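You operate a simulated robot arm through the tools that you are given. There is no shell and no other tool. Be economical: measure what you need, move in short steps, check, and stop when the job is done.

You run a simulated two-armed robot. Do the job below in one go: nothing can be reset, and whatever is moved stays where it is left.

TASK
End the soak: switch the bath off, lift flask and basket out.
Fine: the flask drips on the yellow bench cloth, the basket goes beside it. Shut the lid. Set down upright: wide flask, white basket.
Where things are to end (x, y in the base frame): white basket within 8 cm of [47, -74].

It is judged by the outcome, as a careful person would: the job done as asked, and still so three seconds after it is handed in. It fails if anything else is knocked over, pushed out of place, dropped, spilled or broken. A push-on lid holds only when it is set on centred and level and pressed home; a screw cap is set on level and turned clockwise until tight. Flat cloth is picked up by pressing the open fingertips on it (5 to 10 N) and closing them slowly along it; thin cloth reads only 2 to 8 mm in the jaws.

THE ROBOT
Two 7-joint arms with fingered hands on one trunk, on a base that drives. Base frame: it is fixed to the floor where the robot stands at the start and does not move with it; the origin is under the middle of the robot, x ahead of it, y to its left, z up; the surface under the hand at the start is at about z = 80. Lengths are in cm, angles in degrees, forces in N, time in s.
The left shoulder is at the start at [20, 13.5, 104.5], the right one opposite. Places, roughly: bath drain tap [50, -40, 100]; bath heat dial [50, -30, 90]; bath lid [70, -30, 110]; inside of the bath [60, -30, 90]; inside of the white basket [60, -30, 90]; measuring cylinder [100, -100, 75]; top of the pipettes bench [70, -70, 80]; water bath [60, -30, 90]. Payload 4 kg a hand.
The tool frame of a hand sits at the grasp point between the pads (the TCP): z along the fingers, y along the line on which they close. The tips reach 2.5 cm beyond it. The gripper opens to 8.8 cm. The gripper's body begins 2.9 cm behind the TCP. The gripper is a hand of 4 fingers: y runs from the thumb to the fingers, the wrist lies at [-1.3, -10.6, -17.4] in the tool frame.
Orientation is that of the tool frame in the base frame, as a unit quaternion [x, y, z, w]. With the fingers straight down and the wrist toward the robot, the tool's x, y and z point along [0, 1, 0], [1, 0, 0] and [0, 0, -1] of the base frame.

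THE INTERFACE
- The arms move only by the tool play_rows. It takes "left_deltas", "right_deltas" or both (then of equal length, played together; a hand with none holds still); each is a list that holds one entry, the list of rows, each a list of 6 numbers: the shift along the base's x, y, z in units of 300 mm (1.0 is 300 mm), then the turn, a rotation vector about the base's x, y, z in units of 90 degrees (1.0 is 90 degrees). In form: [[[tx, ty, tz, ax, ay, az], ...]]. A call has 1 to 12 rows; each row is the pose to reach, as a shift and turn from the pose commanded when the call began. A call with a number of a shift or a turn outside -1 to 1 is refused whole. Each row takes 0.2 s and may step no farther than 5 cm and 8.6 degrees from the row before; otherwise, the whole call is refused. Where a pose cannot be reached the arm comes as near as it can. A force on the tool above 40 N (or 10 N above the force at the start of the call, whichever is more), or a blocked arm, ends the call early, and 0.2 s more pass. In this call time passes only in rows, and 0.2 s behind the last. It gives the time, the measured TCP pose, the force on the tool (base axes), the opening and the grip force at its end, in the units of the frame above (readings bear some noise), with the torque about the TCP (base axes, N m) and any sound that the robot's microphone picked up, and new pictures: "views" is both (left out), scene, wrist or none (wrist: the cameras of the hands that moved).
- Cameras (640 x 400 px; columns grow to the right, rows downward): "scene" is now at [12.79, -4.92, 165.16]; the picture's right is [-0.58, -0.81, 0.00], its down [-0.55, 0.39, -0.74] and it looks along [0.60, -0.43, -0.68] (base axes); focal length 214 px, centre (320, 200). "left" rides on the left gripper at [-6.4, -8.3, -9.8] in its tool frame; the picture's right is [-0.62, -0.37, 0.69], its down [0.71, -0.63, 0.30] and it looks along [0.32, 0.68, 0.65] (tool axes); focal length 265 px, centre (320, 200). "right" rides on the right gripper at [6.4, -8.3, -9.8] in its tool frame; the picture's right is [-0.62, 0.37, -0.69], its down [-0.71, -0.63, 0.30] and it looks along [-0.32, 0.68, 0.65] (tool axes); focal length 265 px, centre (320, 200).
- slide_trunk(by): slides the trunk up (or, below 0, down) by that many cm; the arms and the scene camera ride with it, the base frame stays. It gives what a move gives, with no picture.
- roll_base(legs): drives the robot by 1 to 6 legs, each [ahead, left, turn to the left] in cm, cm and degrees, along the robot's own axes; the way and the turn of a leg run together, so that a leg with both is an arc; at most 150 cm and 180 degrees a leg. The arms and the cameras ride along, it lands a little off, and it stops where it bumps. It gives what a move gives, and a new picture of the scene camera.
- move_fingers(index, middle, ring, thumb_bend, thumb_turn, hand): sets how far each is bent, from 0 (flat) to 100 (curled in); at 30 the hand is open as for a grip, at 70 the pads meet at the TCP. One left out holds its place. A second passes; each finger stops where it meets its share of the squeeze, and holds until it gets a number again. It is the only way to open and close the hand. It gives what a move gives, with no picture; readings hold the bend of each and the force on the fingers (four entries, about 0 where the hand has none), thumb and palm. thumb_turn goes from beside the hand (0) to across from the fingers (100), as for a grip.
- turn_head(pan, tilt): turns the head with the scene camera to pan (to the left, within 97 degrees either way) and tilt (down, from -29 to 69), counted from straight ahead of the robot. It gives what a move gives, and a new picture of the scene camera.
- pixel_to_xyz(camera, pixels): for up to 12 pixels [column, row] of the newest picture of that camera ("zoom" is the newest enlarged one), the place [x, y, z] in the base frame of the surface seen there, good to about 0.3 cm. It takes no simulated time.
- close_up(camera, box): a new picture of the part [left, top, right, bottom] of that camera's present view, enlarged. It takes no simulated time.
- sign_off(): hands the job in; it is judged then, once.

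Work in short steps. Measure before you move; look again where a grasp or a placing could have gone wrong, and mend it. You have 80 turns and 260 pictures in all, those below and enlarged ones among them. Open the grippers and draw the arms clear of the work before you hand the job in, unless the task says otherwise; then end with one line.

The tools are called after ">>>" as a command line: name --argument value ..., lists and objects as JSON in quotes. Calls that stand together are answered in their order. play_rows: Moves the arms, as the interface text tells. Its arguments: {"type":"object","properties":{"left_deltas":{"type":"array","items":{"type":"array","items":{"type":"array","items":{"type":"number"}}}},"right_deltas":{"type":"array","items":{"type":"array","items":{"type":"array","items":{"type":"number"}}}},"views":{"type":"string","enum":["both","scene","wrist","none"]}},"required":[]} The other tools are called the same way: slide_trunk (by) slides the trunk up or down; move_fingers (index, middle, ring, thumb_bend, thumb_turn, hand) moves the fingers one by one; roll_base (legs) drives the base; turn_head (pan, tilt) turns the head that bears the scene camera; pixel_to_xyz (camera, pixels) gives the place of the surface under pixels of a picture; close_up (camera, box) takes an enlarged picture of a part of a camera's view; sign_off () hands the job in.

At the start:

```text
time_s: 0.0
left_tool_pos: [54.9, -7.57, 149.35]
left_tool_rot: [0.707, 0.707, 0.0, 0.0]
left_force: [-0.5, 0.0, 0.0]
left_wrist_torque: [0.0, 0.02, 0.03]
left_grip_width: 8.79
left_finger_force: 0.1
left_shape: jaw
left_bend: [30.0, 30.0, 30.0, 30.0, 98.0]
left_finger forces: [0.0, 0.0, 0.0, 0.1, 0.0, 0.0]
right_tool_pos: [41.86, -48.1, 146.82]
right_tool_rot: [0.707, 0.707, 0.0, 0.0]
right_force: [1.2, 0.4, -0.1]
right_wrist_torque: [0.01, 0.01, 0.01]
right_grip_width: 8.76
right_finger_force: 0.0
right_shape: jaw
right_bend: [30.0, 30.0, 30.0, 30.0, 98.0]
right_finger forces: [0.0, 0.0, 0.1, 0.1, 0.0, 0.0]
trunk travel left (down, up): [-65.0, 12.0]
robot x, y, heading: [-0.06, 0.25, 0.2]
head pan, tilt: [-35.4, 42.7]
```

scene: 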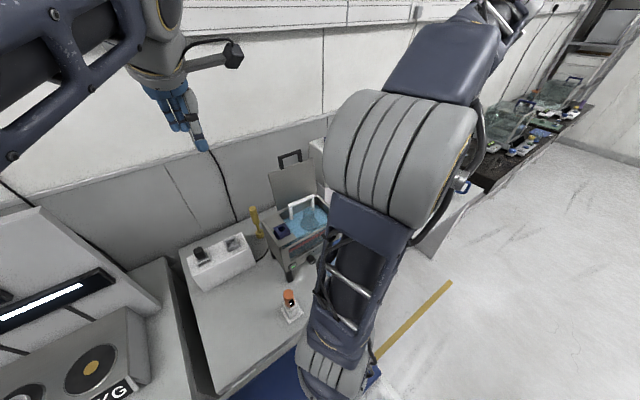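
right: 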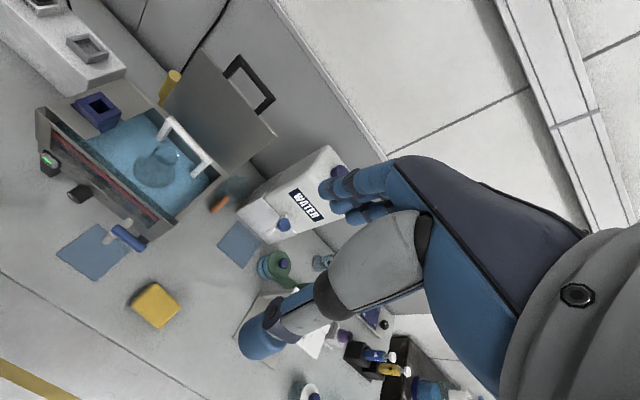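
left: 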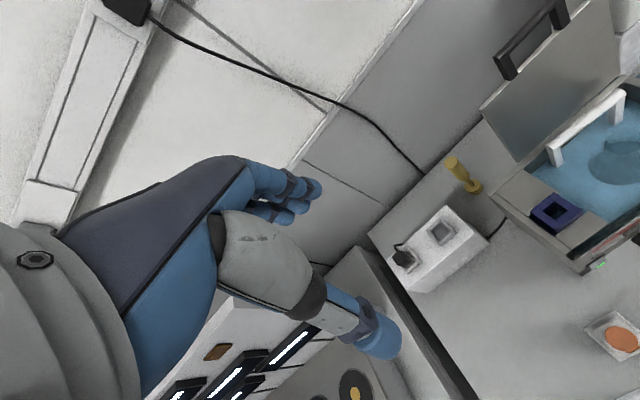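

The right wrist picture shows the bath (about [130,160]) with flask and basket in it; I enlarge it and measure main points.

>>> close_up --camera "right" --box '[20, 30, 300, 330]'

>>> pixel_to_xyz --camera "right" --pixels '[[168, 122], [205, 170], [153, 165], [75, 192], [48, 160], [155, 305], [95, 250], [240, 245], [262, 95], [40, 115], [165, 235], [130, 237]]'

>>> close_up --camera "scene" --box '[180, 140, 360, 330]'

```text
1.33 times, centred on (160, 180) of right
```

zoom: 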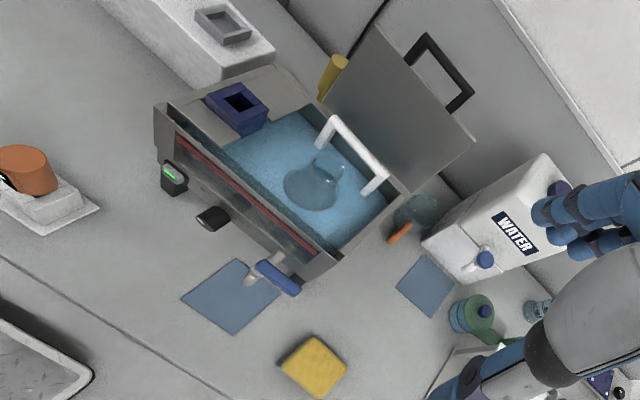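

```text
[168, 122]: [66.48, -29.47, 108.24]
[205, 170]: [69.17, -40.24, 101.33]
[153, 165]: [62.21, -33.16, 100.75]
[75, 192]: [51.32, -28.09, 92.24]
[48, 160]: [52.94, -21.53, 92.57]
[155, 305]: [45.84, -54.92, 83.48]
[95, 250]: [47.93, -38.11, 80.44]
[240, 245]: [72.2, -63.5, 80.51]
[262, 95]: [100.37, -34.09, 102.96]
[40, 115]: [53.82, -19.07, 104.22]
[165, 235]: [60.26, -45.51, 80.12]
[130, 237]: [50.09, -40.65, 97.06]
```

```text
2.11 times, centred on (270, 235) of scene
```

zoom: 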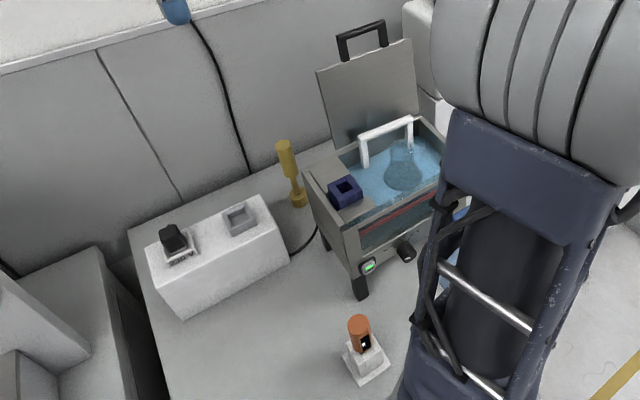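

The right arm hides the front of the bath and the right part of the bench. I move the right hand 25 cm to the right, staying high, to see the rest.

>>> play_rows --right_deltas '[[[0, -0.16, 0, 0, 0, 0], [0, -0.32, 0, 0, 0, 0], [0, -0.48, 0, 0, 0, 0], [0, -0.64, 0, 0, 0, 0], [0, -0.8, 0, 0, 0, 0]]]' --views "both"

```text
time_s: 1.2
left_tool_pos: [54.88, -7.51, 149.31]
left_tool_rot: [0.708, 0.707, 0.0, 0.0]
left_force: [0.3, 0.0, -0.2]
left_wrist_torque: [0.01, 0.05, 0.0]
left_grip_width: 8.76
left_finger_force: 0.0
left_shape: jaw
left_bend: [30.0, 30.0, 30.0, 30.0, 98.0]
left_finger forces: [0.1, 0.0, 0.1, 0.0, 0.0, 0.1]
right_tool_pos: [40.52, -63.82, 145.81]
right_tool_rot: [0.708, 0.707, 0.0, 0.0]
right_force: [0.0, -0.6, 0.5]
right_wrist_torque: [0.05, -0.03, -0.04]
right_grip_width: 8.76
right_finger_force: 0.0
right_shape: jaw
right_bend: [30.0, 30.0, 30.0, 30.0, 98.0]
right_finger forces: [0.0, 0.1, 0.0, 0.0, 0.0, 0.1]
right hand out of reach, approached as far as the arm can: row 4, 5
trunk travel left (down, up): [-65.0, 12.0]
robot x, y, heading: [0.09, 0.07, 0.3]
head pan, tilt: [-35.4, 42.7]
```

scene: 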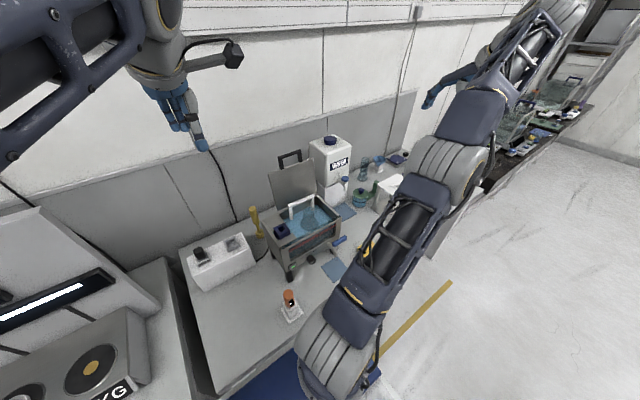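
right: 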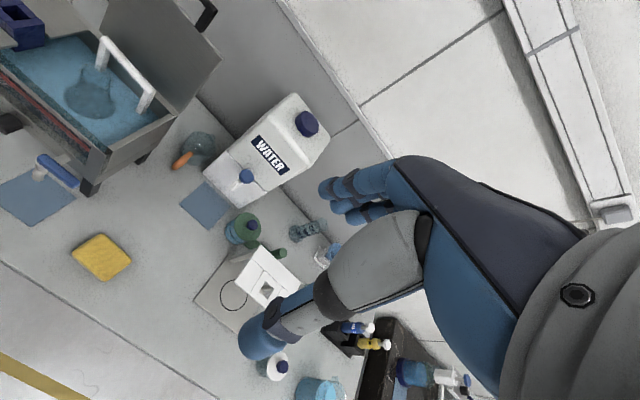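

Yellow folded pad visible at [101,256]. I enlarge both halves and measure it and the free area around [47,-74].

>>> close_up --camera "right" --box '[0, 0, 240, 150]'

>>> close_up --camera "right" --box '[0, 160, 400, 400]'

>>> pixel_to_xyz --camera "right" --pixels '[[101, 256], [100, 235], [130, 266], [72, 258], [105, 282], [165, 310], [200, 280], [195, 300], [280, 365], [240, 360], [200, 395], [270, 300]]'

>>> pixel_to_xyz --camera "right" --pixels '[[103, 38], [150, 100], [125, 72], [90, 95], [98, 70], [170, 120], [95, 155], [105, 150], [10, 55], [243, 225], [195, 145], [130, 40]]'

```text
2.67 times, centred on (120, 75) of right
```

zoom: 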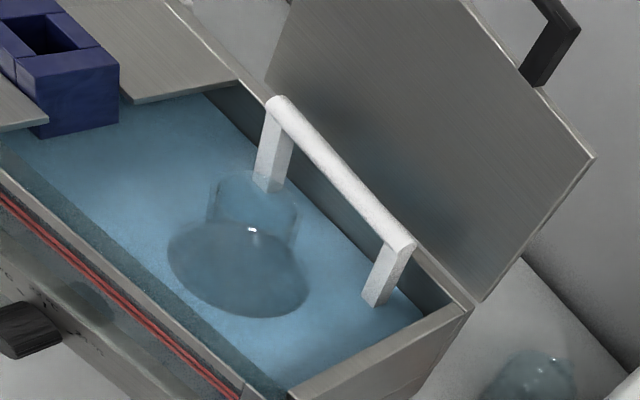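

```text
1.60 times, centred on (200, 280) of right
```

zoom: 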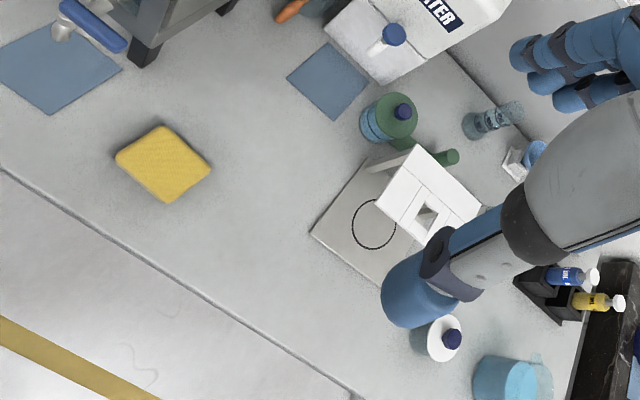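

```text
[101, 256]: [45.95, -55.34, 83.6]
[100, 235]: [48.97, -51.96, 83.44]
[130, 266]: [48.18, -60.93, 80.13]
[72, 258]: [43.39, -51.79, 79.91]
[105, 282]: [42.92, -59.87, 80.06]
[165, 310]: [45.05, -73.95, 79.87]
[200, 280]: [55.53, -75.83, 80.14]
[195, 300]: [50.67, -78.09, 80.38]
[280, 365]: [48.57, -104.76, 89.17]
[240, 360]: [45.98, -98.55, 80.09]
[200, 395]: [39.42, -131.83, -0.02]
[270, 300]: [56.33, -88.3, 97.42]
```

```text
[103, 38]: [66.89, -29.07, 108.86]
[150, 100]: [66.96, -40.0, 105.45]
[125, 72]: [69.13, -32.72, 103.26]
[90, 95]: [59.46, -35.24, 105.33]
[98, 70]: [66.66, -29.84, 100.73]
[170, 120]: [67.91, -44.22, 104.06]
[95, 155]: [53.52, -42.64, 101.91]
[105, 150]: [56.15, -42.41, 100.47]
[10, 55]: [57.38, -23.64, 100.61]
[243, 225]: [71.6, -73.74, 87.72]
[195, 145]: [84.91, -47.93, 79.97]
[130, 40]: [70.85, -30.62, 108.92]
```

I look at the bath from the head camera, enlarged, and measure handle, flask, dial and switch there.

>>> turn_head --pan -35 --tilt 50

>>> close_up --camera "scene" --box '[240, 80, 360, 260]'

```text
time_s: 1.9
left_tool_pos: [54.64, -7.6, 149.28]
left_tool_rot: [0.707, 0.707, 0.0, 0.0]
left_force: [-0.8, 0.1, -0.4]
left_wrist_torque: [-0.01, 0.03, 0.01]
left_grip_width: 8.75
left_finger_force: 0.1
left_shape: jaw
left_bend: [30.0, 30.0, 30.0, 30.0, 98.0]
left_finger forces: [0.0, 0.0, 0.0, 0.1, 0.1, 0.0]
right_tool_pos: [40.46, -63.71, 145.76]
right_tool_rot: [0.708, 0.707, 0.001, -0.001]
right_force: [0.4, -0.1, 0.9]
right_wrist_torque: [-0.02, 0.0, 0.01]
right_grip_width: 8.77
right_finger_force: 0.0
right_shape: jaw
right_bend: [30.0, 30.0, 30.0, 30.0, 98.0]
right_finger forces: [0.0, 0.0, 0.0, 0.1, 0.0, 0.0]
trunk travel left (down, up): [-65.0, 12.0]
robot x, y, heading: [-0.19, -0.13, -0.0]
head pan, tilt: [-35.0, 50.0]
```

scene: 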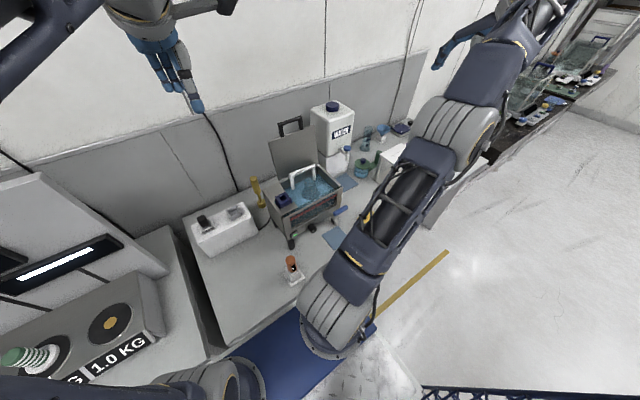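

```text
2.22 times, centred on (300, 170) of scene
```

zoom: 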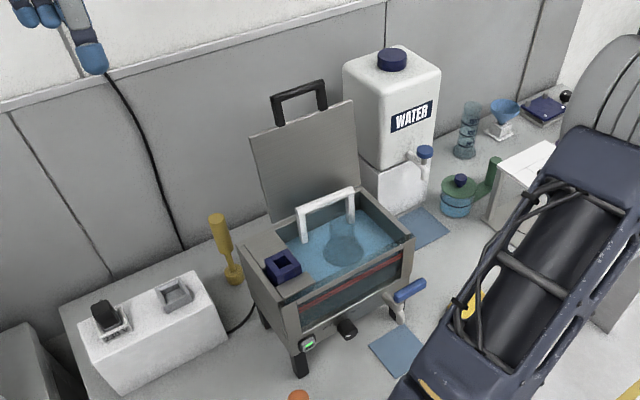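

Enlarging the bath further.

>>> close_up --camera "scene" --box '[265, 150, 345, 200]'

>>> close_up --camera "scene" --box '[280, 195, 360, 245]'

```text
8.00 times, centred on (305, 175) of scene
```

zoom: 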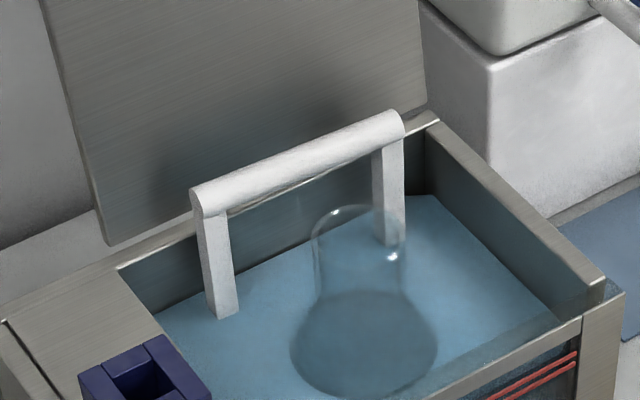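

```text
8.00 times, centred on (320, 220) of scene
```

zoom: 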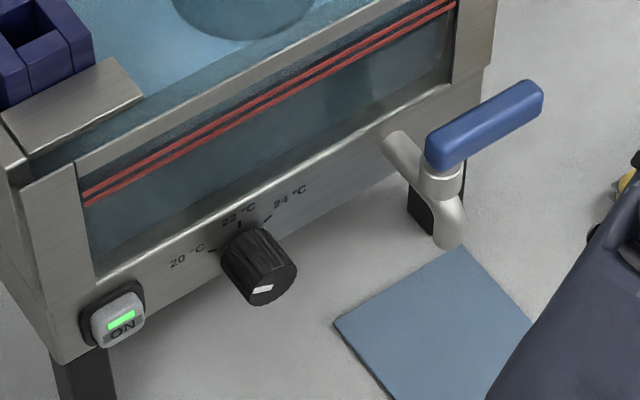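

Measuring rim, handle, bath walls, then the front controls.

>>> close_up --camera "scene" --box '[265, 150, 345, 200]'

>>> pixel_to_xyz --camera "zoom" --pixels '[[200, 195], [300, 155], [395, 118], [220, 310], [390, 240], [355, 208], [320, 240], [400, 255], [365, 350], [430, 122], [600, 290], [120, 275]]'

>>> pixel_to_xyz --camera "zoom" --pixels '[[425, 110], [100, 240], [150, 380], [590, 315], [440, 390], [10, 330], [180, 340], [110, 395], [540, 250], [300, 320], [360, 270], [250, 50]]'

>>> close_up --camera "scene" --box '[280, 195, 360, 245]'

>>> pixel_to_xyz --camera "zoom" --pixels '[[122, 320], [120, 340], [100, 325], [140, 305], [262, 288], [240, 255], [60, 345], [440, 230], [530, 95], [430, 150], [210, 200], [300, 230]]'

```text
8.00 times, centred on (305, 175) of scene
```

zoom: 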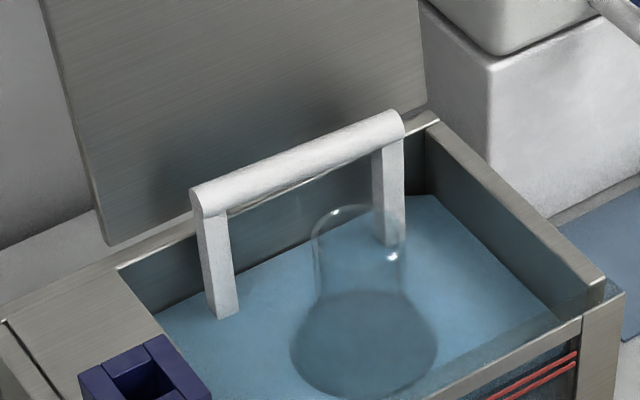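

```text
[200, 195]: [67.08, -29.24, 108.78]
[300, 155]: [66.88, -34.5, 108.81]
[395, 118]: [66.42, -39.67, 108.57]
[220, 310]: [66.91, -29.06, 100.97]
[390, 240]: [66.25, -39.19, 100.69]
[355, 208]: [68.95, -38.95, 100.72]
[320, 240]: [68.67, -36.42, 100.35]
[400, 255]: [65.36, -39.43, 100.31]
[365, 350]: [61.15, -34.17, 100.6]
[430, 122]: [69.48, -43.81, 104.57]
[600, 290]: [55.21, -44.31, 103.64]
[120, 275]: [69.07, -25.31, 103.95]
```

```text
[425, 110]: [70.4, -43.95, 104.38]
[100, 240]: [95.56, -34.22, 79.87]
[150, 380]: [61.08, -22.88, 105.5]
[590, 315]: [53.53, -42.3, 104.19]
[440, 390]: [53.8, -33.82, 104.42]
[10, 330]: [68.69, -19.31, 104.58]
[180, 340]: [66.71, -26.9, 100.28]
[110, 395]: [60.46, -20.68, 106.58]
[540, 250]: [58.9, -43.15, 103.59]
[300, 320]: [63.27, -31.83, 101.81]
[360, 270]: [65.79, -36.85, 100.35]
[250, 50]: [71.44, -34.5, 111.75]
```

```text
8.00 times, centred on (320, 220) of scene
```

zoom: 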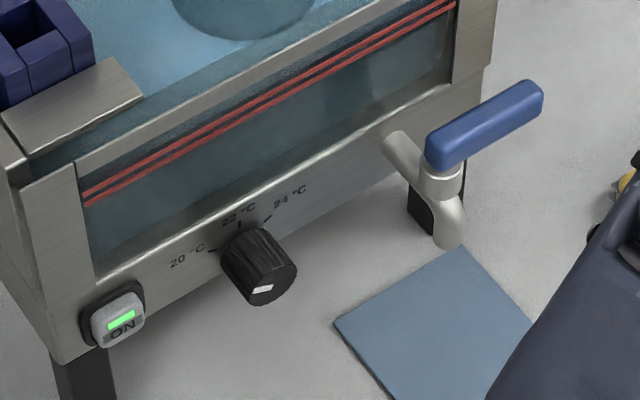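

```text
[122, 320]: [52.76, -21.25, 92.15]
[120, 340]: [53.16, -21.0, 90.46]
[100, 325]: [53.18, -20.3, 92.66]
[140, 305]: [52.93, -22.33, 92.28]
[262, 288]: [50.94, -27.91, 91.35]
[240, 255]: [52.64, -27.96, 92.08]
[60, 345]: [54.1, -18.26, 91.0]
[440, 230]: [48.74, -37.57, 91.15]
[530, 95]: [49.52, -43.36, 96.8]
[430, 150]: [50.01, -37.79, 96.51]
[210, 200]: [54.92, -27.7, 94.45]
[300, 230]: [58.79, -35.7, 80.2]
```

Switch is the lit "ON" button at about [52.8,-21.3,92]. Flask neck stands near [62,-34.4], rim about z 107. I form a pointing left hand and measure the small orange object on the bench near [291,268].

>>> move_fingers --hand "left" --index 100 --middle 60 --ring 100 --thumb_bend 100 --thumb_turn 50

>>> pixel_to_xyz --camera "scene" --pixels '[[291, 260], [292, 275], [280, 285], [284, 200], [270, 180], [290, 126], [255, 185]]'

>>> close_up --camera "left" --box '[160, 120, 480, 400]'

```text
time_s: 2.9
left_tool_pos: [54.84, -7.59, 149.36]
left_tool_rot: [0.707, 0.707, -0.001, 0.0]
left_force: [-0.6, 0.5, -0.8]
left_wrist_torque: [0.03, -0.02, -0.03]
left_grip_width: 2.87
left_finger_force: 0.0
left_shape: fingers
left_bend: [100.0, 60.0, 100.0, 100.0, 51.0]
left_finger forces: [0.0, 0.0, 0.1, 0.1, 0.1, 0.1]
right_tool_pos: [40.53, -63.65, 145.7]
right_tool_rot: [0.708, 0.707, 0.0, 0.0]
right_force: [-0.2, -0.3, 0.1]
right_wrist_torque: [0.01, 0.01, 0.03]
right_grip_width: 8.78
right_finger_force: 0.1
right_shape: jaw
right_bend: [30.0, 30.0, 30.0, 30.0, 98.0]
right_finger forces: [0.1, 0.0, 0.0, 0.0, 0.1, 0.0]
trunk travel left (down, up): [-65.0, 12.0]
robot x, y, heading: [-0.13, 0.23, 0.2]
head pan, tilt: [-35.0, 50.0]
```

```text
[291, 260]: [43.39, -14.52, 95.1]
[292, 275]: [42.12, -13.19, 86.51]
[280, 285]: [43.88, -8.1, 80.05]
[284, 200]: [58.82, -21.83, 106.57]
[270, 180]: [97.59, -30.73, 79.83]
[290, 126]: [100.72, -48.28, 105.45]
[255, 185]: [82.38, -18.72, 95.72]
```

```text
1.43 times, centred on (320, 260) of left
```

zoom: 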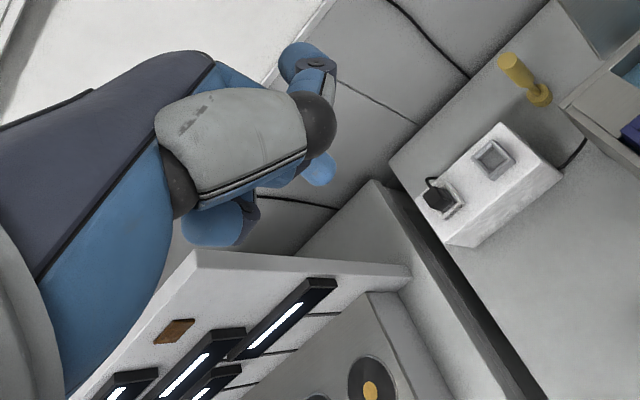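

An orange-topped object stands at about [42.5,-14], so I come to the button steeply (fingers tilted 30° forward). First stage of the approach with the left hand.

>>> play_rows --left_deltas '[[[-0.051, -0.065, -0.12, 0, -0.048, 0], [-0.103, -0.131, -0.24, 0, -0.095, 0], [-0.154, -0.196, -0.36, 0, -0.143, 0], [-0.206, -0.261, -0.48, 0, -0.19, 0], [-0.257, -0.326, -0.6, 0, -0.238, 0], [-0.309, -0.392, -0.72, 0, -0.286, 0], [-0.36, -0.457, -0.84, 0, -0.333, 0]]]' --views "both"

```text
time_s: 4.7
left_tool_pos: [45.32, -20.85, 126.5]
left_tool_rot: [0.661, 0.696, 0.182, 0.211]
left_force: [-0.2, -0.9, -0.1]
left_wrist_torque: [0.0, 0.01, 0.02]
left_grip_width: 2.86
left_finger_force: 0.0
left_shape: fingers
left_bend: [100.0, 60.0, 100.0, 100.0, 51.0]
left_finger forces: [0.1, 0.0, 0.0, 0.0, 0.0, 0.0]
right_tool_pos: [39.92, -64.95, 143.82]
right_tool_rot: [0.713, 0.701, 0.008, -0.015]
right_force: [0.7, -0.3, -0.6]
right_wrist_torque: [0.03, -0.02, -0.01]
right_grip_width: 8.75
right_finger_force: 0.0
right_shape: jaw
right_bend: [30.0, 30.0, 30.0, 30.0, 98.0]
right_finger forces: [0.1, 0.1, 0.0, 0.0, 0.0, 0.0]
trunk travel left (down, up): [-65.0, 12.0]
robot x, y, heading: [-0.3, -0.05, -0.1]
head pan, tilt: [-35.0, 50.0]
stopped in row 7 (left hand): the arm was blocked; the commanded pose is now the measured one
```

scene: 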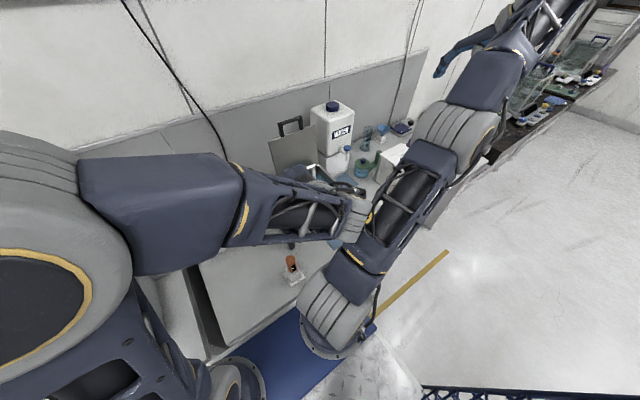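
left: 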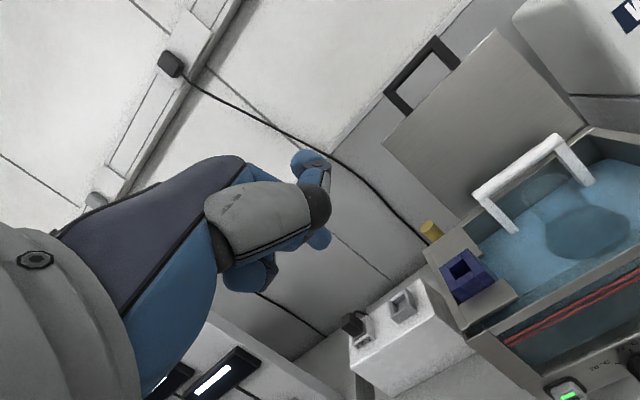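

The left wrist bumped the right upper arm. I back the left off a bit, then drive the robot 28 cm to the right so the work lies ahead of it.

>>> play_rows --left_deltas '[[[0.03, 0.1, 0.08, 0, 0, 0], [0.06, 0.2, 0.16, 0, 0, 0]]]' --views "none"

>>> roll_base --legs '[[0, -28, 0]]'

```text
time_s: 5.3
left_tool_pos: [47.08, -14.86, 131.05]
left_tool_rot: [0.665, 0.694, 0.18, 0.209]
left_force: [-0.1, 0.3, 0.3]
left_wrist_torque: [-0.01, -0.02, 0.02]
left_grip_width: 2.88
left_finger_force: 0.1
left_shape: fingers
left_bend: [100.0, 60.0, 100.0, 100.0, 51.0]
left_finger forces: [0.1, 0.0, 0.0, 0.0, 0.0, 0.0]
right_tool_pos: [40.06, -64.81, 144.07]
right_tool_rot: [0.712, 0.702, 0.007, -0.014]
right_force: [0.0, -1.2, -1.1]
right_wrist_torque: [0.0, 0.0, 0.0]
right_grip_width: 8.77
right_finger_force: 0.0
right_shape: jaw
right_bend: [30.0, 30.0, 30.0, 30.0, 98.0]
right_finger forces: [0.1, 0.0, 0.1, 0.0, 0.0, 0.0]
trunk travel left (down, up): [-65.0, 12.0]
robot x, y, heading: [0.05, 0.04, 0.1]
head pan, tilt: [-35.0, 50.0]
```

```text
time_s: 7.2
left_tool_pos: [47.18, -42.67, 131.06]
left_tool_rot: [0.662, 0.697, 0.182, 0.208]
left_force: [0.9, -0.5, 0.0]
left_wrist_torque: [-0.01, 0.01, -0.01]
left_grip_width: 2.88
left_finger_force: 0.1
left_shape: fingers
left_bend: [100.0, 60.0, 100.0, 100.0, 51.0]
left_finger forces: [0.0, 0.0, 0.0, 0.0, 0.1, 0.1]
right_tool_pos: [40.29, -92.7, 144.01]
right_tool_rot: [0.711, 0.703, 0.006, -0.014]
right_force: [0.0, 0.3, -1.0]
right_wrist_torque: [0.01, 0.02, -0.02]
right_grip_width: 8.76
right_finger_force: 0.0
right_shape: jaw
right_bend: [30.0, 30.0, 30.0, 30.0, 98.0]
right_finger forces: [0.1, 0.0, 0.0, 0.1, 0.0, 0.0]
trunk travel left (down, up): [-65.0, 12.0]
robot x, y, heading: [-0.25, -28.32, 0.2]
head pan, tilt: [-35.0, 50.0]
```

scene: 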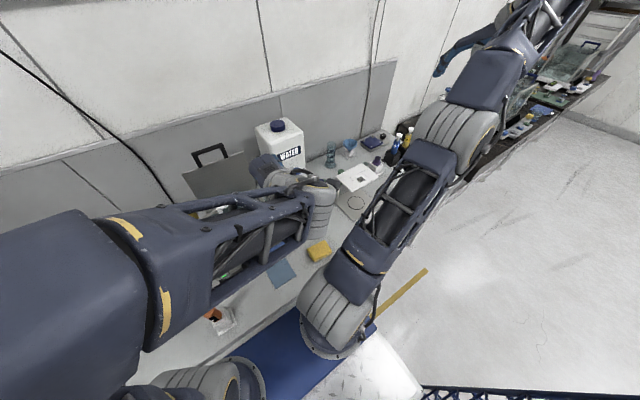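

I move the left hand over in front of the button at z 112 and turn the head toward it.

>>> play_rows --left_deltas '[[[-0.01, 0.12, -0.11, 0, 0, 0], [-0.02, 0.24, -0.21, 0, 0, 0], [-0.03, 0.36, -0.32, 0, 0, 0], [-0.04, 0.48, -0.42, 0, 0, 0], [-0.04, 0.6, -0.53, 0, 0, 0], [-0.04, 0.713, -0.63, 0, 0, 0]]]' --views "wrist"

>>> turn_head --pan -5 --tilt 50

```text
time_s: 8.6
left_tool_pos: [56.29, -33.42, 118.93]
left_tool_rot: [0.663, 0.696, 0.179, 0.209]
left_force: [-0.2, -0.8, 0.4]
left_wrist_torque: [0.0, 0.01, 0.01]
left_grip_width: 2.88
left_finger_force: 0.0
left_shape: fingers
left_bend: [100.0, 60.0, 100.0, 100.0, 51.0]
left_finger forces: [0.0, 0.0, 0.0, 0.0, 0.0, 0.0]
left hand out of reach, approached as far as the arm can: row 2, 3, 4, 5, 6
right_tool_pos: [40.15, -92.64, 144.02]
right_tool_rot: [0.712, 0.702, 0.007, -0.014]
right_force: [-0.2, -0.3, -0.5]
right_wrist_torque: [0.0, -0.05, -0.04]
right_grip_width: 8.77
right_finger_force: 0.1
right_shape: jaw
right_bend: [30.0, 30.0, 30.0, 30.0, 98.0]
right_finger forces: [0.0, 0.0, 0.1, 0.1, 0.0, 0.0]
trunk travel left (down, up): [-65.0, 12.0]
robot x, y, heading: [-0.06, -27.4, 0.1]
head pan, tilt: [-35.0, 50.0]
```

left: 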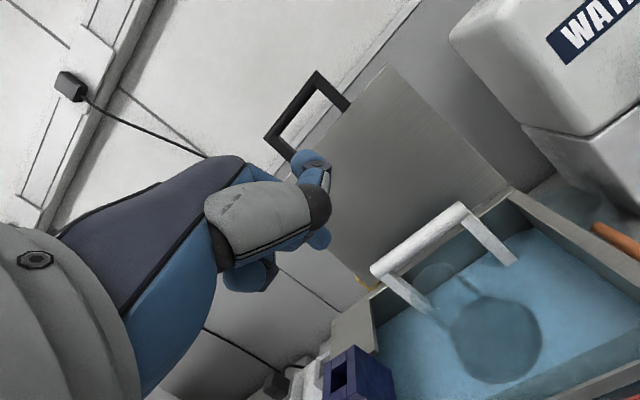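

```text
time_s: 9.6
left_tool_pos: [56.32, -33.47, 118.96]
left_tool_rot: [0.662, 0.696, 0.182, 0.208]
left_force: [0.1, 1.0, 0.4]
left_wrist_torque: [0.02, -0.01, 0.02]
left_grip_width: 2.87
left_finger_force: 0.1
left_shape: fingers
left_bend: [100.0, 60.0, 100.0, 100.0, 51.0]
left_finger forces: [0.0, 0.0, 0.0, 0.0, 0.0, 0.1]
right_tool_pos: [40.3, -92.55, 144.04]
right_tool_rot: [0.712, 0.702, 0.007, -0.014]
right_force: [-0.2, 0.4, -0.1]
right_wrist_torque: [-0.02, 0.01, 0.05]
right_grip_width: 8.76
right_finger_force: 0.0
right_shape: jaw
right_bend: [30.0, 30.0, 30.0, 30.0, 98.0]
right_finger forces: [0.0, 0.1, 0.0, 0.0, 0.0, 0.0]
trunk travel left (down, up): [-65.0, 12.0]
robot x, y, heading: [-0.03, -28.01, 0.1]
head pan, tilt: [-5.0, 50.0]
```

scene: 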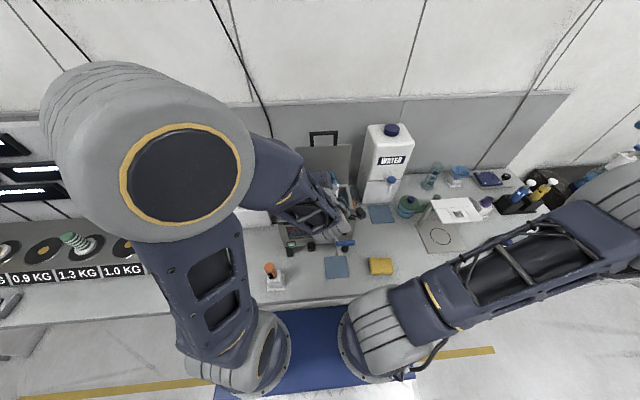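

The wanted pose is too near the shoulder. I drive back 22 cm to gain room.

>>> roll_base --legs '[[-22, 0, 0]]'

```text
time_s: 11.3
left_tool_pos: [34.09, -33.67, 119.0]
left_tool_rot: [0.664, 0.695, 0.18, 0.209]
left_force: [-0.3, -0.3, 0.0]
left_wrist_torque: [0.01, -0.04, 0.01]
left_grip_width: 2.88
left_finger_force: 0.1
left_shape: fingers
left_bend: [100.0, 60.0, 100.0, 100.0, 51.0]
left_finger forces: [0.0, 0.1, 0.0, 0.0, 0.0, 0.0]
right_tool_pos: [17.83, -92.81, 144.05]
right_tool_rot: [0.713, 0.701, 0.007, -0.014]
right_force: [-0.5, -0.2, 0.9]
right_wrist_torque: [-0.02, 0.0, -0.02]
right_grip_width: 8.79
right_finger_force: 0.0
right_shape: jaw
right_bend: [30.0, 30.0, 30.0, 30.0, 98.0]
right_finger forces: [0.1, 0.0, 0.1, 0.0, 0.1, 0.0]
trunk travel left (down, up): [-65.0, 12.0]
robot x, y, heading: [-22.12, -27.73, -0.1]
head pan, tilt: [-5.0, 50.0]
```

scene: 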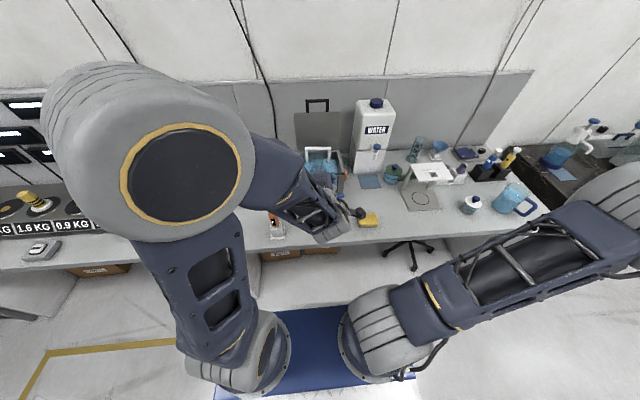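

Now to the stand-off in front of the button.

>>> play_rows --left_deltas '[[[0.07, 0.1, -0.03, 0, 0, 0], [0.14, 0.2, -0.07, 0, 0, 0], [0.22, 0.3, -0.14, 0, 0, 0], [0.32, 0.413, -0.233, 0, 0, 0]]]' --views "both"

>>> close_up --camera "scene" --box '[240, 100, 400, 260]'

```text
refused: row 4 steps farther than a row can; nothing moved
```

```text
2.50 times, centred on (320, 180) of scene
```

zoom: 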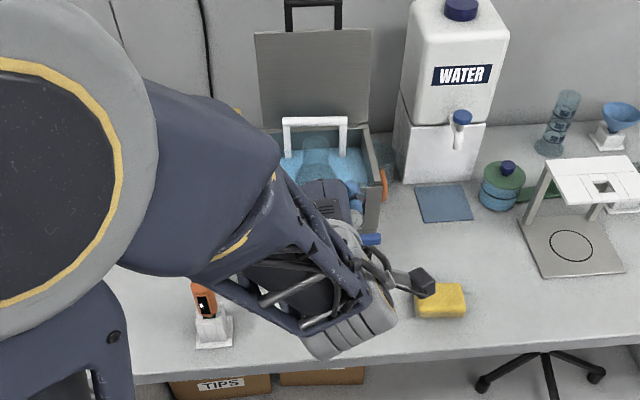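

Row too long; I split it into 5 rows.

>>> play_rows --left_deltas '[[[0.065, 0.083, -0.03, 0, 0, 0], [0.13, 0.166, -0.07, 0, 0, 0], [0.195, 0.249, -0.12, 0, 0, 0], [0.26, 0.332, -0.175, 0, 0, 0], [0.32, 0.413, -0.233, 0, 0, 0]]]' --views "both"

>>> close_up --camera "scene" --box '[240, 100, 400, 260]'

```text
time_s: 12.5
left_tool_pos: [43.77, -21.41, 111.82]
left_tool_rot: [0.664, 0.695, 0.18, 0.209]
left_force: [0.0, 0.0, 0.7]
left_wrist_torque: [0.02, 0.01, 0.0]
left_grip_width: 2.89
left_finger_force: 0.1
left_shape: fingers
left_bend: [100.0, 60.0, 100.0, 100.0, 51.0]
left_finger forces: [0.0, 0.0, 0.1, 0.0, 0.0, 0.0]
left hand out of reach, approached as far as the arm can: row 1, 2
right_tool_pos: [17.72, -92.89, 143.98]
right_tool_rot: [0.713, 0.701, 0.007, -0.015]
right_force: [-1.1, 0.6, -1.4]
right_wrist_torque: [0.03, 0.0, -0.02]
right_grip_width: 8.76
right_finger_force: 0.0
right_shape: jaw
right_bend: [30.0, 30.0, 30.0, 30.0, 98.0]
right_finger forces: [0.0, 0.0, 0.0, 0.0, 0.0, 0.0]
trunk travel left (down, up): [-65.0, 12.0]
robot x, y, heading: [-21.85, -27.69, -0.1]
head pan, tilt: [-5.0, 50.0]
```

scene: 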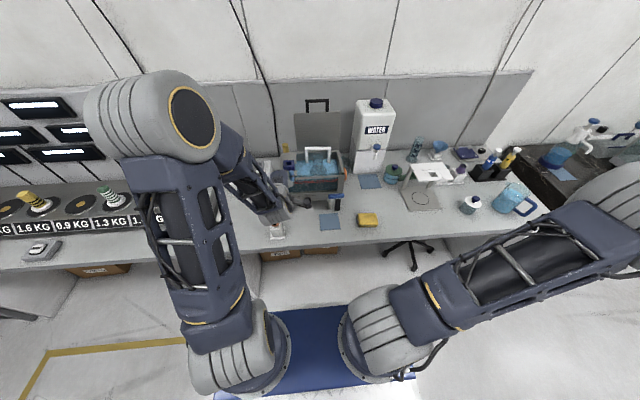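
left: 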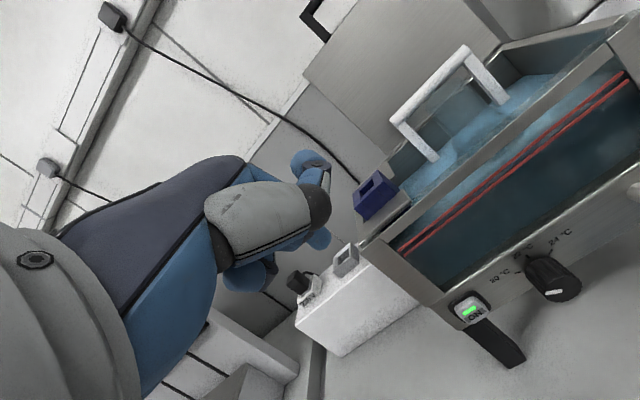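

```text
2.50 times, centred on (320, 180) of scene
```

zoom: 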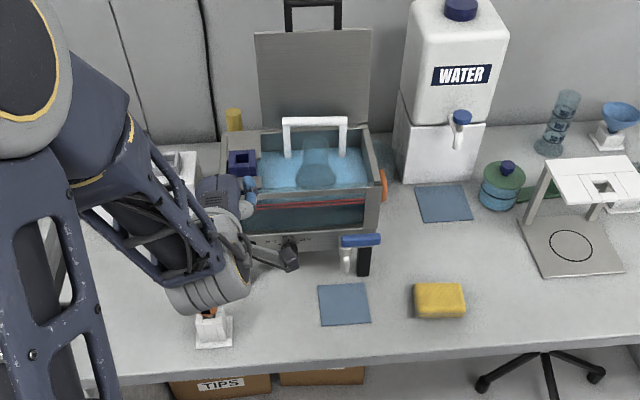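

For pressing, a straight middle finger is better than a bent one (knuckles would lead). I open the middle finger and check the look.

>>> move_fingers --hand "left" --index 50 --middle 15 --ring 50

>>> close_up --camera "left" --box '[180, 100, 500, 340]'

>>> close_up --camera "scene" --box '[270, 140, 350, 220]'

```text
time_s: 13.5
left_tool_pos: [43.73, -21.33, 111.83]
left_tool_rot: [0.664, 0.695, 0.181, 0.209]
left_force: [-0.1, -0.6, 0.4]
left_wrist_torque: [0.01, 0.03, -0.01]
left_grip_width: 2.87
left_finger_force: 0.0
left_shape: fingers
left_bend: [50.0, 15.0, 50.0, 100.0, 51.0]
left_finger forces: [0.1, 0.0, 0.1, 0.0, 0.1, 0.0]
right_tool_pos: [17.79, -92.66, 144.0]
right_tool_rot: [0.712, 0.702, 0.007, -0.014]
right_force: [-1.0, -0.1, -0.3]
right_wrist_torque: [0.01, -0.01, -0.01]
right_grip_width: 8.76
right_finger_force: 0.1
right_shape: jaw
right_bend: [30.0, 30.0, 30.0, 30.0, 98.0]
right_finger forces: [0.1, 0.0, 0.0, 0.0, 0.0, 0.2]
trunk travel left (down, up): [-65.0, 12.0]
robot x, y, heading: [-22.38, -27.98, 0.0]
head pan, tilt: [-5.0, 50.0]
```

```text
1.67 times, centred on (340, 220) of left
```

zoom: 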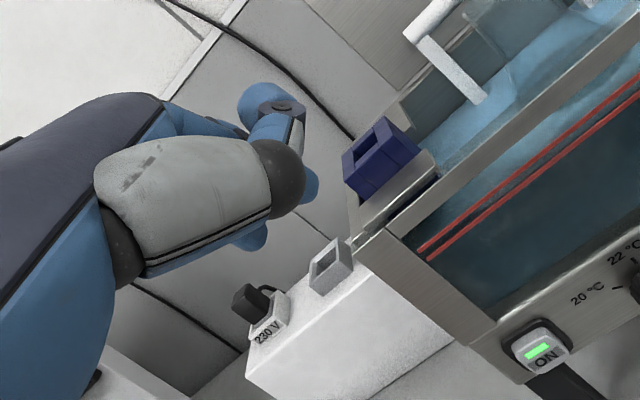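

```text
5.00 times, centred on (310, 180) of scene
```

zoom: 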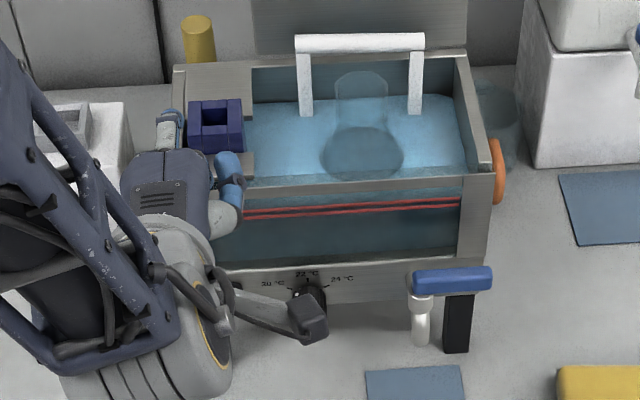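

I put the thumb behind, then measure the visible finger points.

>>> move_fingers --hand "left" --thumb_bend 60 --thumb_turn 98

>>> close_up --camera "left" --box '[200, 100, 400, 300]'

>>> close_up --camera "scene" --box '[285, 150, 335, 200]'

```text
time_s: 14.5
left_tool_pos: [43.88, -21.27, 111.85]
left_tool_rot: [0.663, 0.695, 0.181, 0.209]
left_force: [0.3, 0.4, 0.5]
left_wrist_torque: [0.0, -0.02, 0.0]
left_grip_width: 3.01
left_finger_force: 0.1
left_shape: fingers
left_bend: [50.0, 15.0, 50.0, 60.0, 99.0]
left_finger forces: [0.0, 0.0, 0.0, 0.0, 0.0, 0.0]
right_tool_pos: [17.76, -92.72, 143.97]
right_tool_rot: [0.713, 0.701, 0.007, -0.014]
right_force: [0.2, -0.2, -0.3]
right_wrist_torque: [0.0, 0.02, -0.02]
right_grip_width: 8.79
right_finger_force: 0.1
right_shape: jaw
right_bend: [30.0, 30.0, 30.0, 30.0, 98.0]
right_finger forces: [0.1, 0.0, 0.0, 0.0, 0.0, 0.0]
trunk travel left (down, up): [-65.0, 12.0]
robot x, y, heading: [-21.98, -27.94, 0.3]
head pan, tilt: [-5.0, 50.0]
```

```text
2.00 times, centred on (300, 200) of left
```

zoom: 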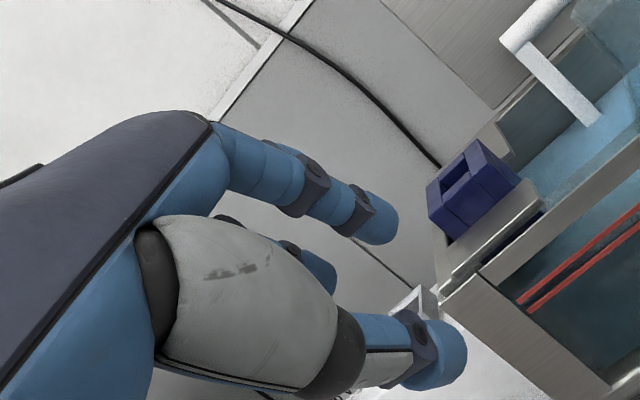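

```text
8.00 times, centred on (310, 175) of scene
```

zoom: 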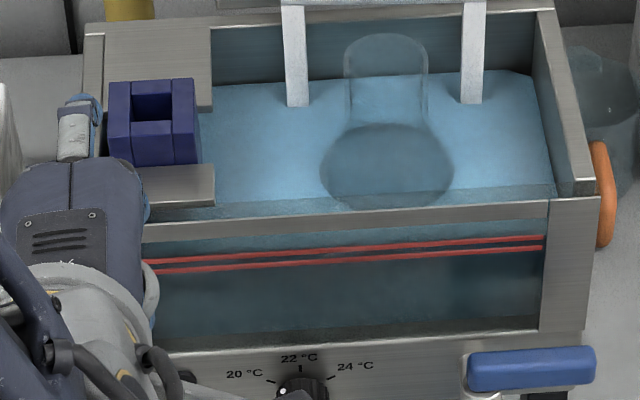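

Measuring the finger tips in both pictures.

>>> pixel_to_xyz --camera "zoom" --pixels '[[72, 130], [85, 100], [75, 97]]'

>>> pixel_to_xyz --camera "left" --pixels '[[330, 212], [320, 205], [290, 190], [300, 236], [355, 275], [240, 180]]'

```text
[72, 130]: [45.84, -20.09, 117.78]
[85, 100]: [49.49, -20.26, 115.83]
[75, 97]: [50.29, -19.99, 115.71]
```

```text
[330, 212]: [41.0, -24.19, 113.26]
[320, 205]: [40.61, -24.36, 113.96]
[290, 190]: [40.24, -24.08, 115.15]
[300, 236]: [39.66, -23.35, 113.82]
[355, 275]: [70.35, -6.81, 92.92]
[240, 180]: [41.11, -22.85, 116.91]
```

Middle fingertip is the leading point (about 6 cm ahead of the TCP, 1.3 cm left). I set middle 25, curl the others, and descend to 17 cm lower in front of the button.

>>> move_fingers --hand "left" --index 75 --middle 25 --ring 75

>>> play_rows --left_deltas '[[[-0.03, -0.01, -0.14, 0, 0, 0], [-0.04, -0.02, -0.28, 0, 0, 0], [-0.05, -0.03, -0.42, 0, 0, 0], [-0.06, -0.04, -0.56, 0, 0, 0]]]' --views "both"

>>> close_up --camera "scene" --box '[270, 150, 350, 230]'

>>> close_up --camera "left" --box '[180, 60, 500, 340]'

```text
time_s: 15.5
left_tool_pos: [43.84, -21.39, 111.94]
left_tool_rot: [0.664, 0.695, 0.181, 0.209]
left_force: [0.1, 0.3, 0.4]
left_wrist_torque: [-0.02, -0.01, 0.01]
left_grip_width: 0.15
left_finger_force: 0.0
left_shape: fingers
left_bend: [75.0, 25.0, 75.0, 60.0, 99.0]
left_finger forces: [0.1, 0.0, 0.1, 0.0, 0.0, 0.0]
right_tool_pos: [17.87, -92.86, 144.05]
right_tool_rot: [0.712, 0.702, 0.007, -0.014]
right_force: [0.4, 0.6, -0.1]
right_wrist_torque: [0.0, -0.04, -0.04]
right_grip_width: 8.77
right_finger_force: 0.1
right_shape: jaw
right_bend: [30.0, 30.0, 30.0, 30.0, 98.0]
right_finger forces: [0.0, 0.0, 0.1, 0.0, 0.0, 0.0]
trunk travel left (down, up): [-65.0, 12.0]
robot x, y, heading: [-21.96, -27.91, 0.0]
head pan, tilt: [-5.0, 50.0]
```

```text
time_s: 16.5
left_tool_pos: [41.71, -24.12, 95.46]
left_tool_rot: [0.661, 0.697, 0.184, 0.206]
left_force: [0.7, -1.1, 0.8]
left_wrist_torque: [0.02, -0.01, 0.0]
left_grip_width: 0.12
left_finger_force: 0.0
left_shape: fingers
left_bend: [75.0, 25.0, 75.0, 60.0, 99.0]
left_finger forces: [0.0, 0.0, 0.1, 0.1, 0.0, 0.0]
left hand out of reach, approached as far as the arm can: row 2, 3, 4
right_tool_pos: [17.85, -92.69, 144.06]
right_tool_rot: [0.712, 0.702, 0.006, -0.014]
right_force: [-0.4, 0.5, 0.4]
right_wrist_torque: [0.02, -0.04, 0.0]
right_grip_width: 8.77
right_finger_force: 0.1
right_shape: jaw
right_bend: [30.0, 30.0, 30.0, 30.0, 98.0]
right_finger forces: [0.0, 0.1, 0.0, 0.0, 0.0, 0.0]
trunk travel left (down, up): [-65.0, 12.0]
robot x, y, heading: [-22.02, -27.89, -0.1]
head pan, tilt: [-5.0, 50.0]
```

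scene: 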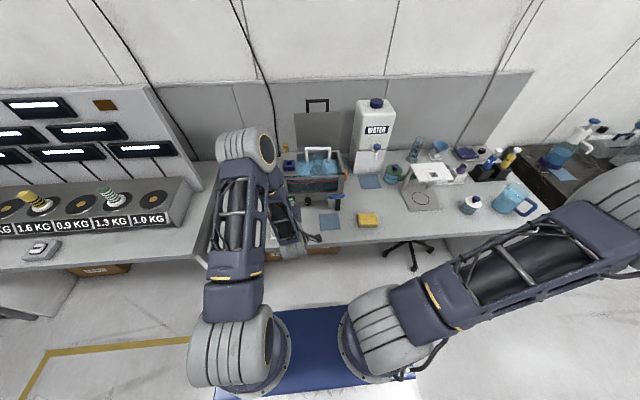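
left: 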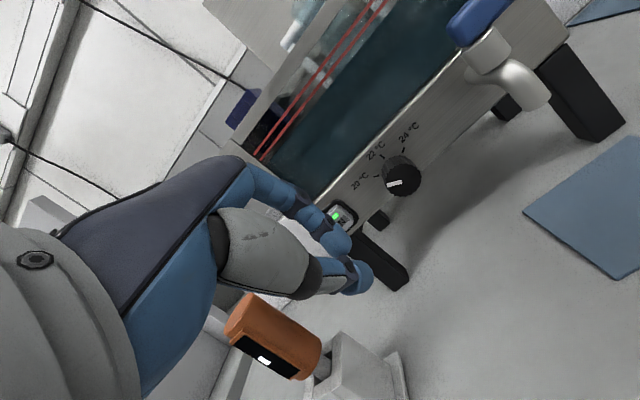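

```text
5.00 times, centred on (310, 190) of scene
```

zoom: 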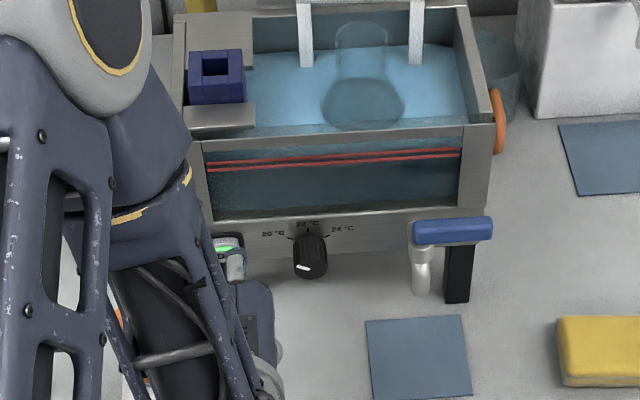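

```text
1.43 times, centred on (340, 200) of left
```

zoom: 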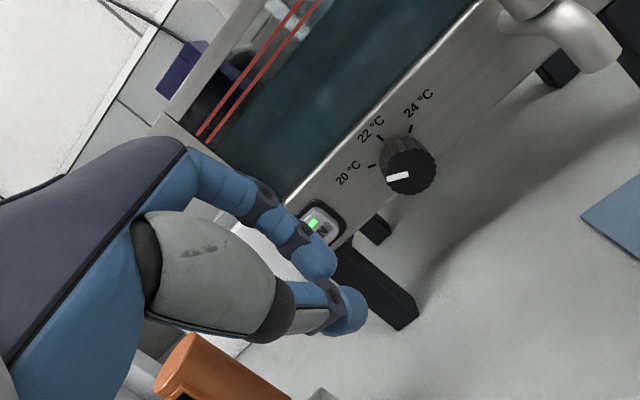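

Measuring fingertip and button.

>>> pixel_to_xyz --camera "scene" --pixels '[[293, 203], [293, 200], [291, 198], [293, 205]]'

>>> pixel_to_xyz --camera "left" --pixels '[[338, 243], [325, 235], [335, 217], [360, 278], [265, 320]]'

```text
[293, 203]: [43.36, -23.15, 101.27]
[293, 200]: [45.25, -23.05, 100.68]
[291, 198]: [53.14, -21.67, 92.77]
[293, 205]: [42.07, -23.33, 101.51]
```

```text
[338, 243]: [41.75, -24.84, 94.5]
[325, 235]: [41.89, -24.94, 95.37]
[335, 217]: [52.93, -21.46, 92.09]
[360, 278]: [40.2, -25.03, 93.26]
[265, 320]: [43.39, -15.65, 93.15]
```

The middle tip leads at roughly TCP+(5.5,1.1,3). I go down and a bit forward to face the button.

>>> play_rows --left_deltas '[[[0.04, 0.01, -0.08, 0, 0, 0], [0.1, 0.02, -0.17, 0, 0, 0]]]' --views "wrist"

>>> close_up --camera "scene" --box '[280, 180, 320, 220]'

```text
time_s: 17.1
left_tool_pos: [44.49, -25.71, 90.95]
left_tool_rot: [0.661, 0.698, 0.184, 0.204]
left_force: [0.3, -0.1, 0.4]
left_wrist_torque: [-0.01, 0.04, 0.02]
left_grip_width: 0.15
left_finger_force: 0.1
left_shape: fingers
left_bend: [75.0, 25.0, 75.0, 60.0, 99.0]
left_finger forces: [0.1, 0.0, 0.0, 0.1, 0.1, 0.0]
left hand out of reach, approached as far as the arm can: row 1, 2
right_tool_pos: [17.65, -92.77, 144.01]
right_tool_rot: [0.712, 0.702, 0.007, -0.014]
right_force: [-0.2, -0.1, 0.5]
right_wrist_torque: [-0.01, -0.03, -0.03]
right_grip_width: 8.76
right_finger_force: 0.0
right_shape: jaw
right_bend: [30.0, 30.0, 30.0, 30.0, 98.0]
right_finger forces: [0.1, 0.0, 0.1, 0.1, 0.1, 0.1]
trunk travel left (down, up): [-65.0, 12.0]
robot x, y, heading: [-22.23, -27.89, -0.1]
head pan, tilt: [-5.0, 50.0]
```

left: 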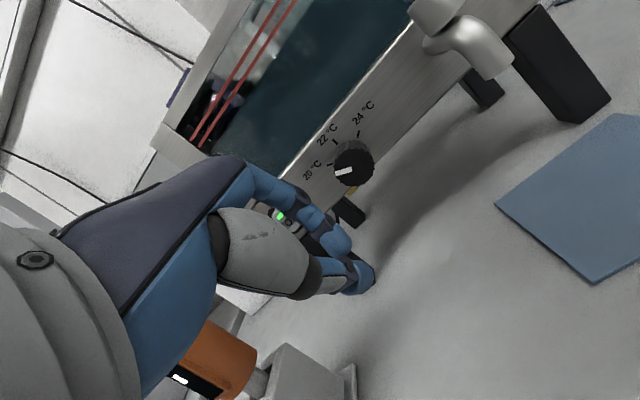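

```text
10.00 times, centred on (300, 200) of scene
```

zoom: 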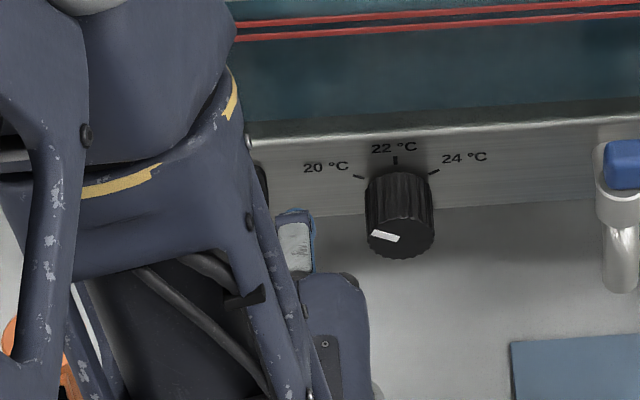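

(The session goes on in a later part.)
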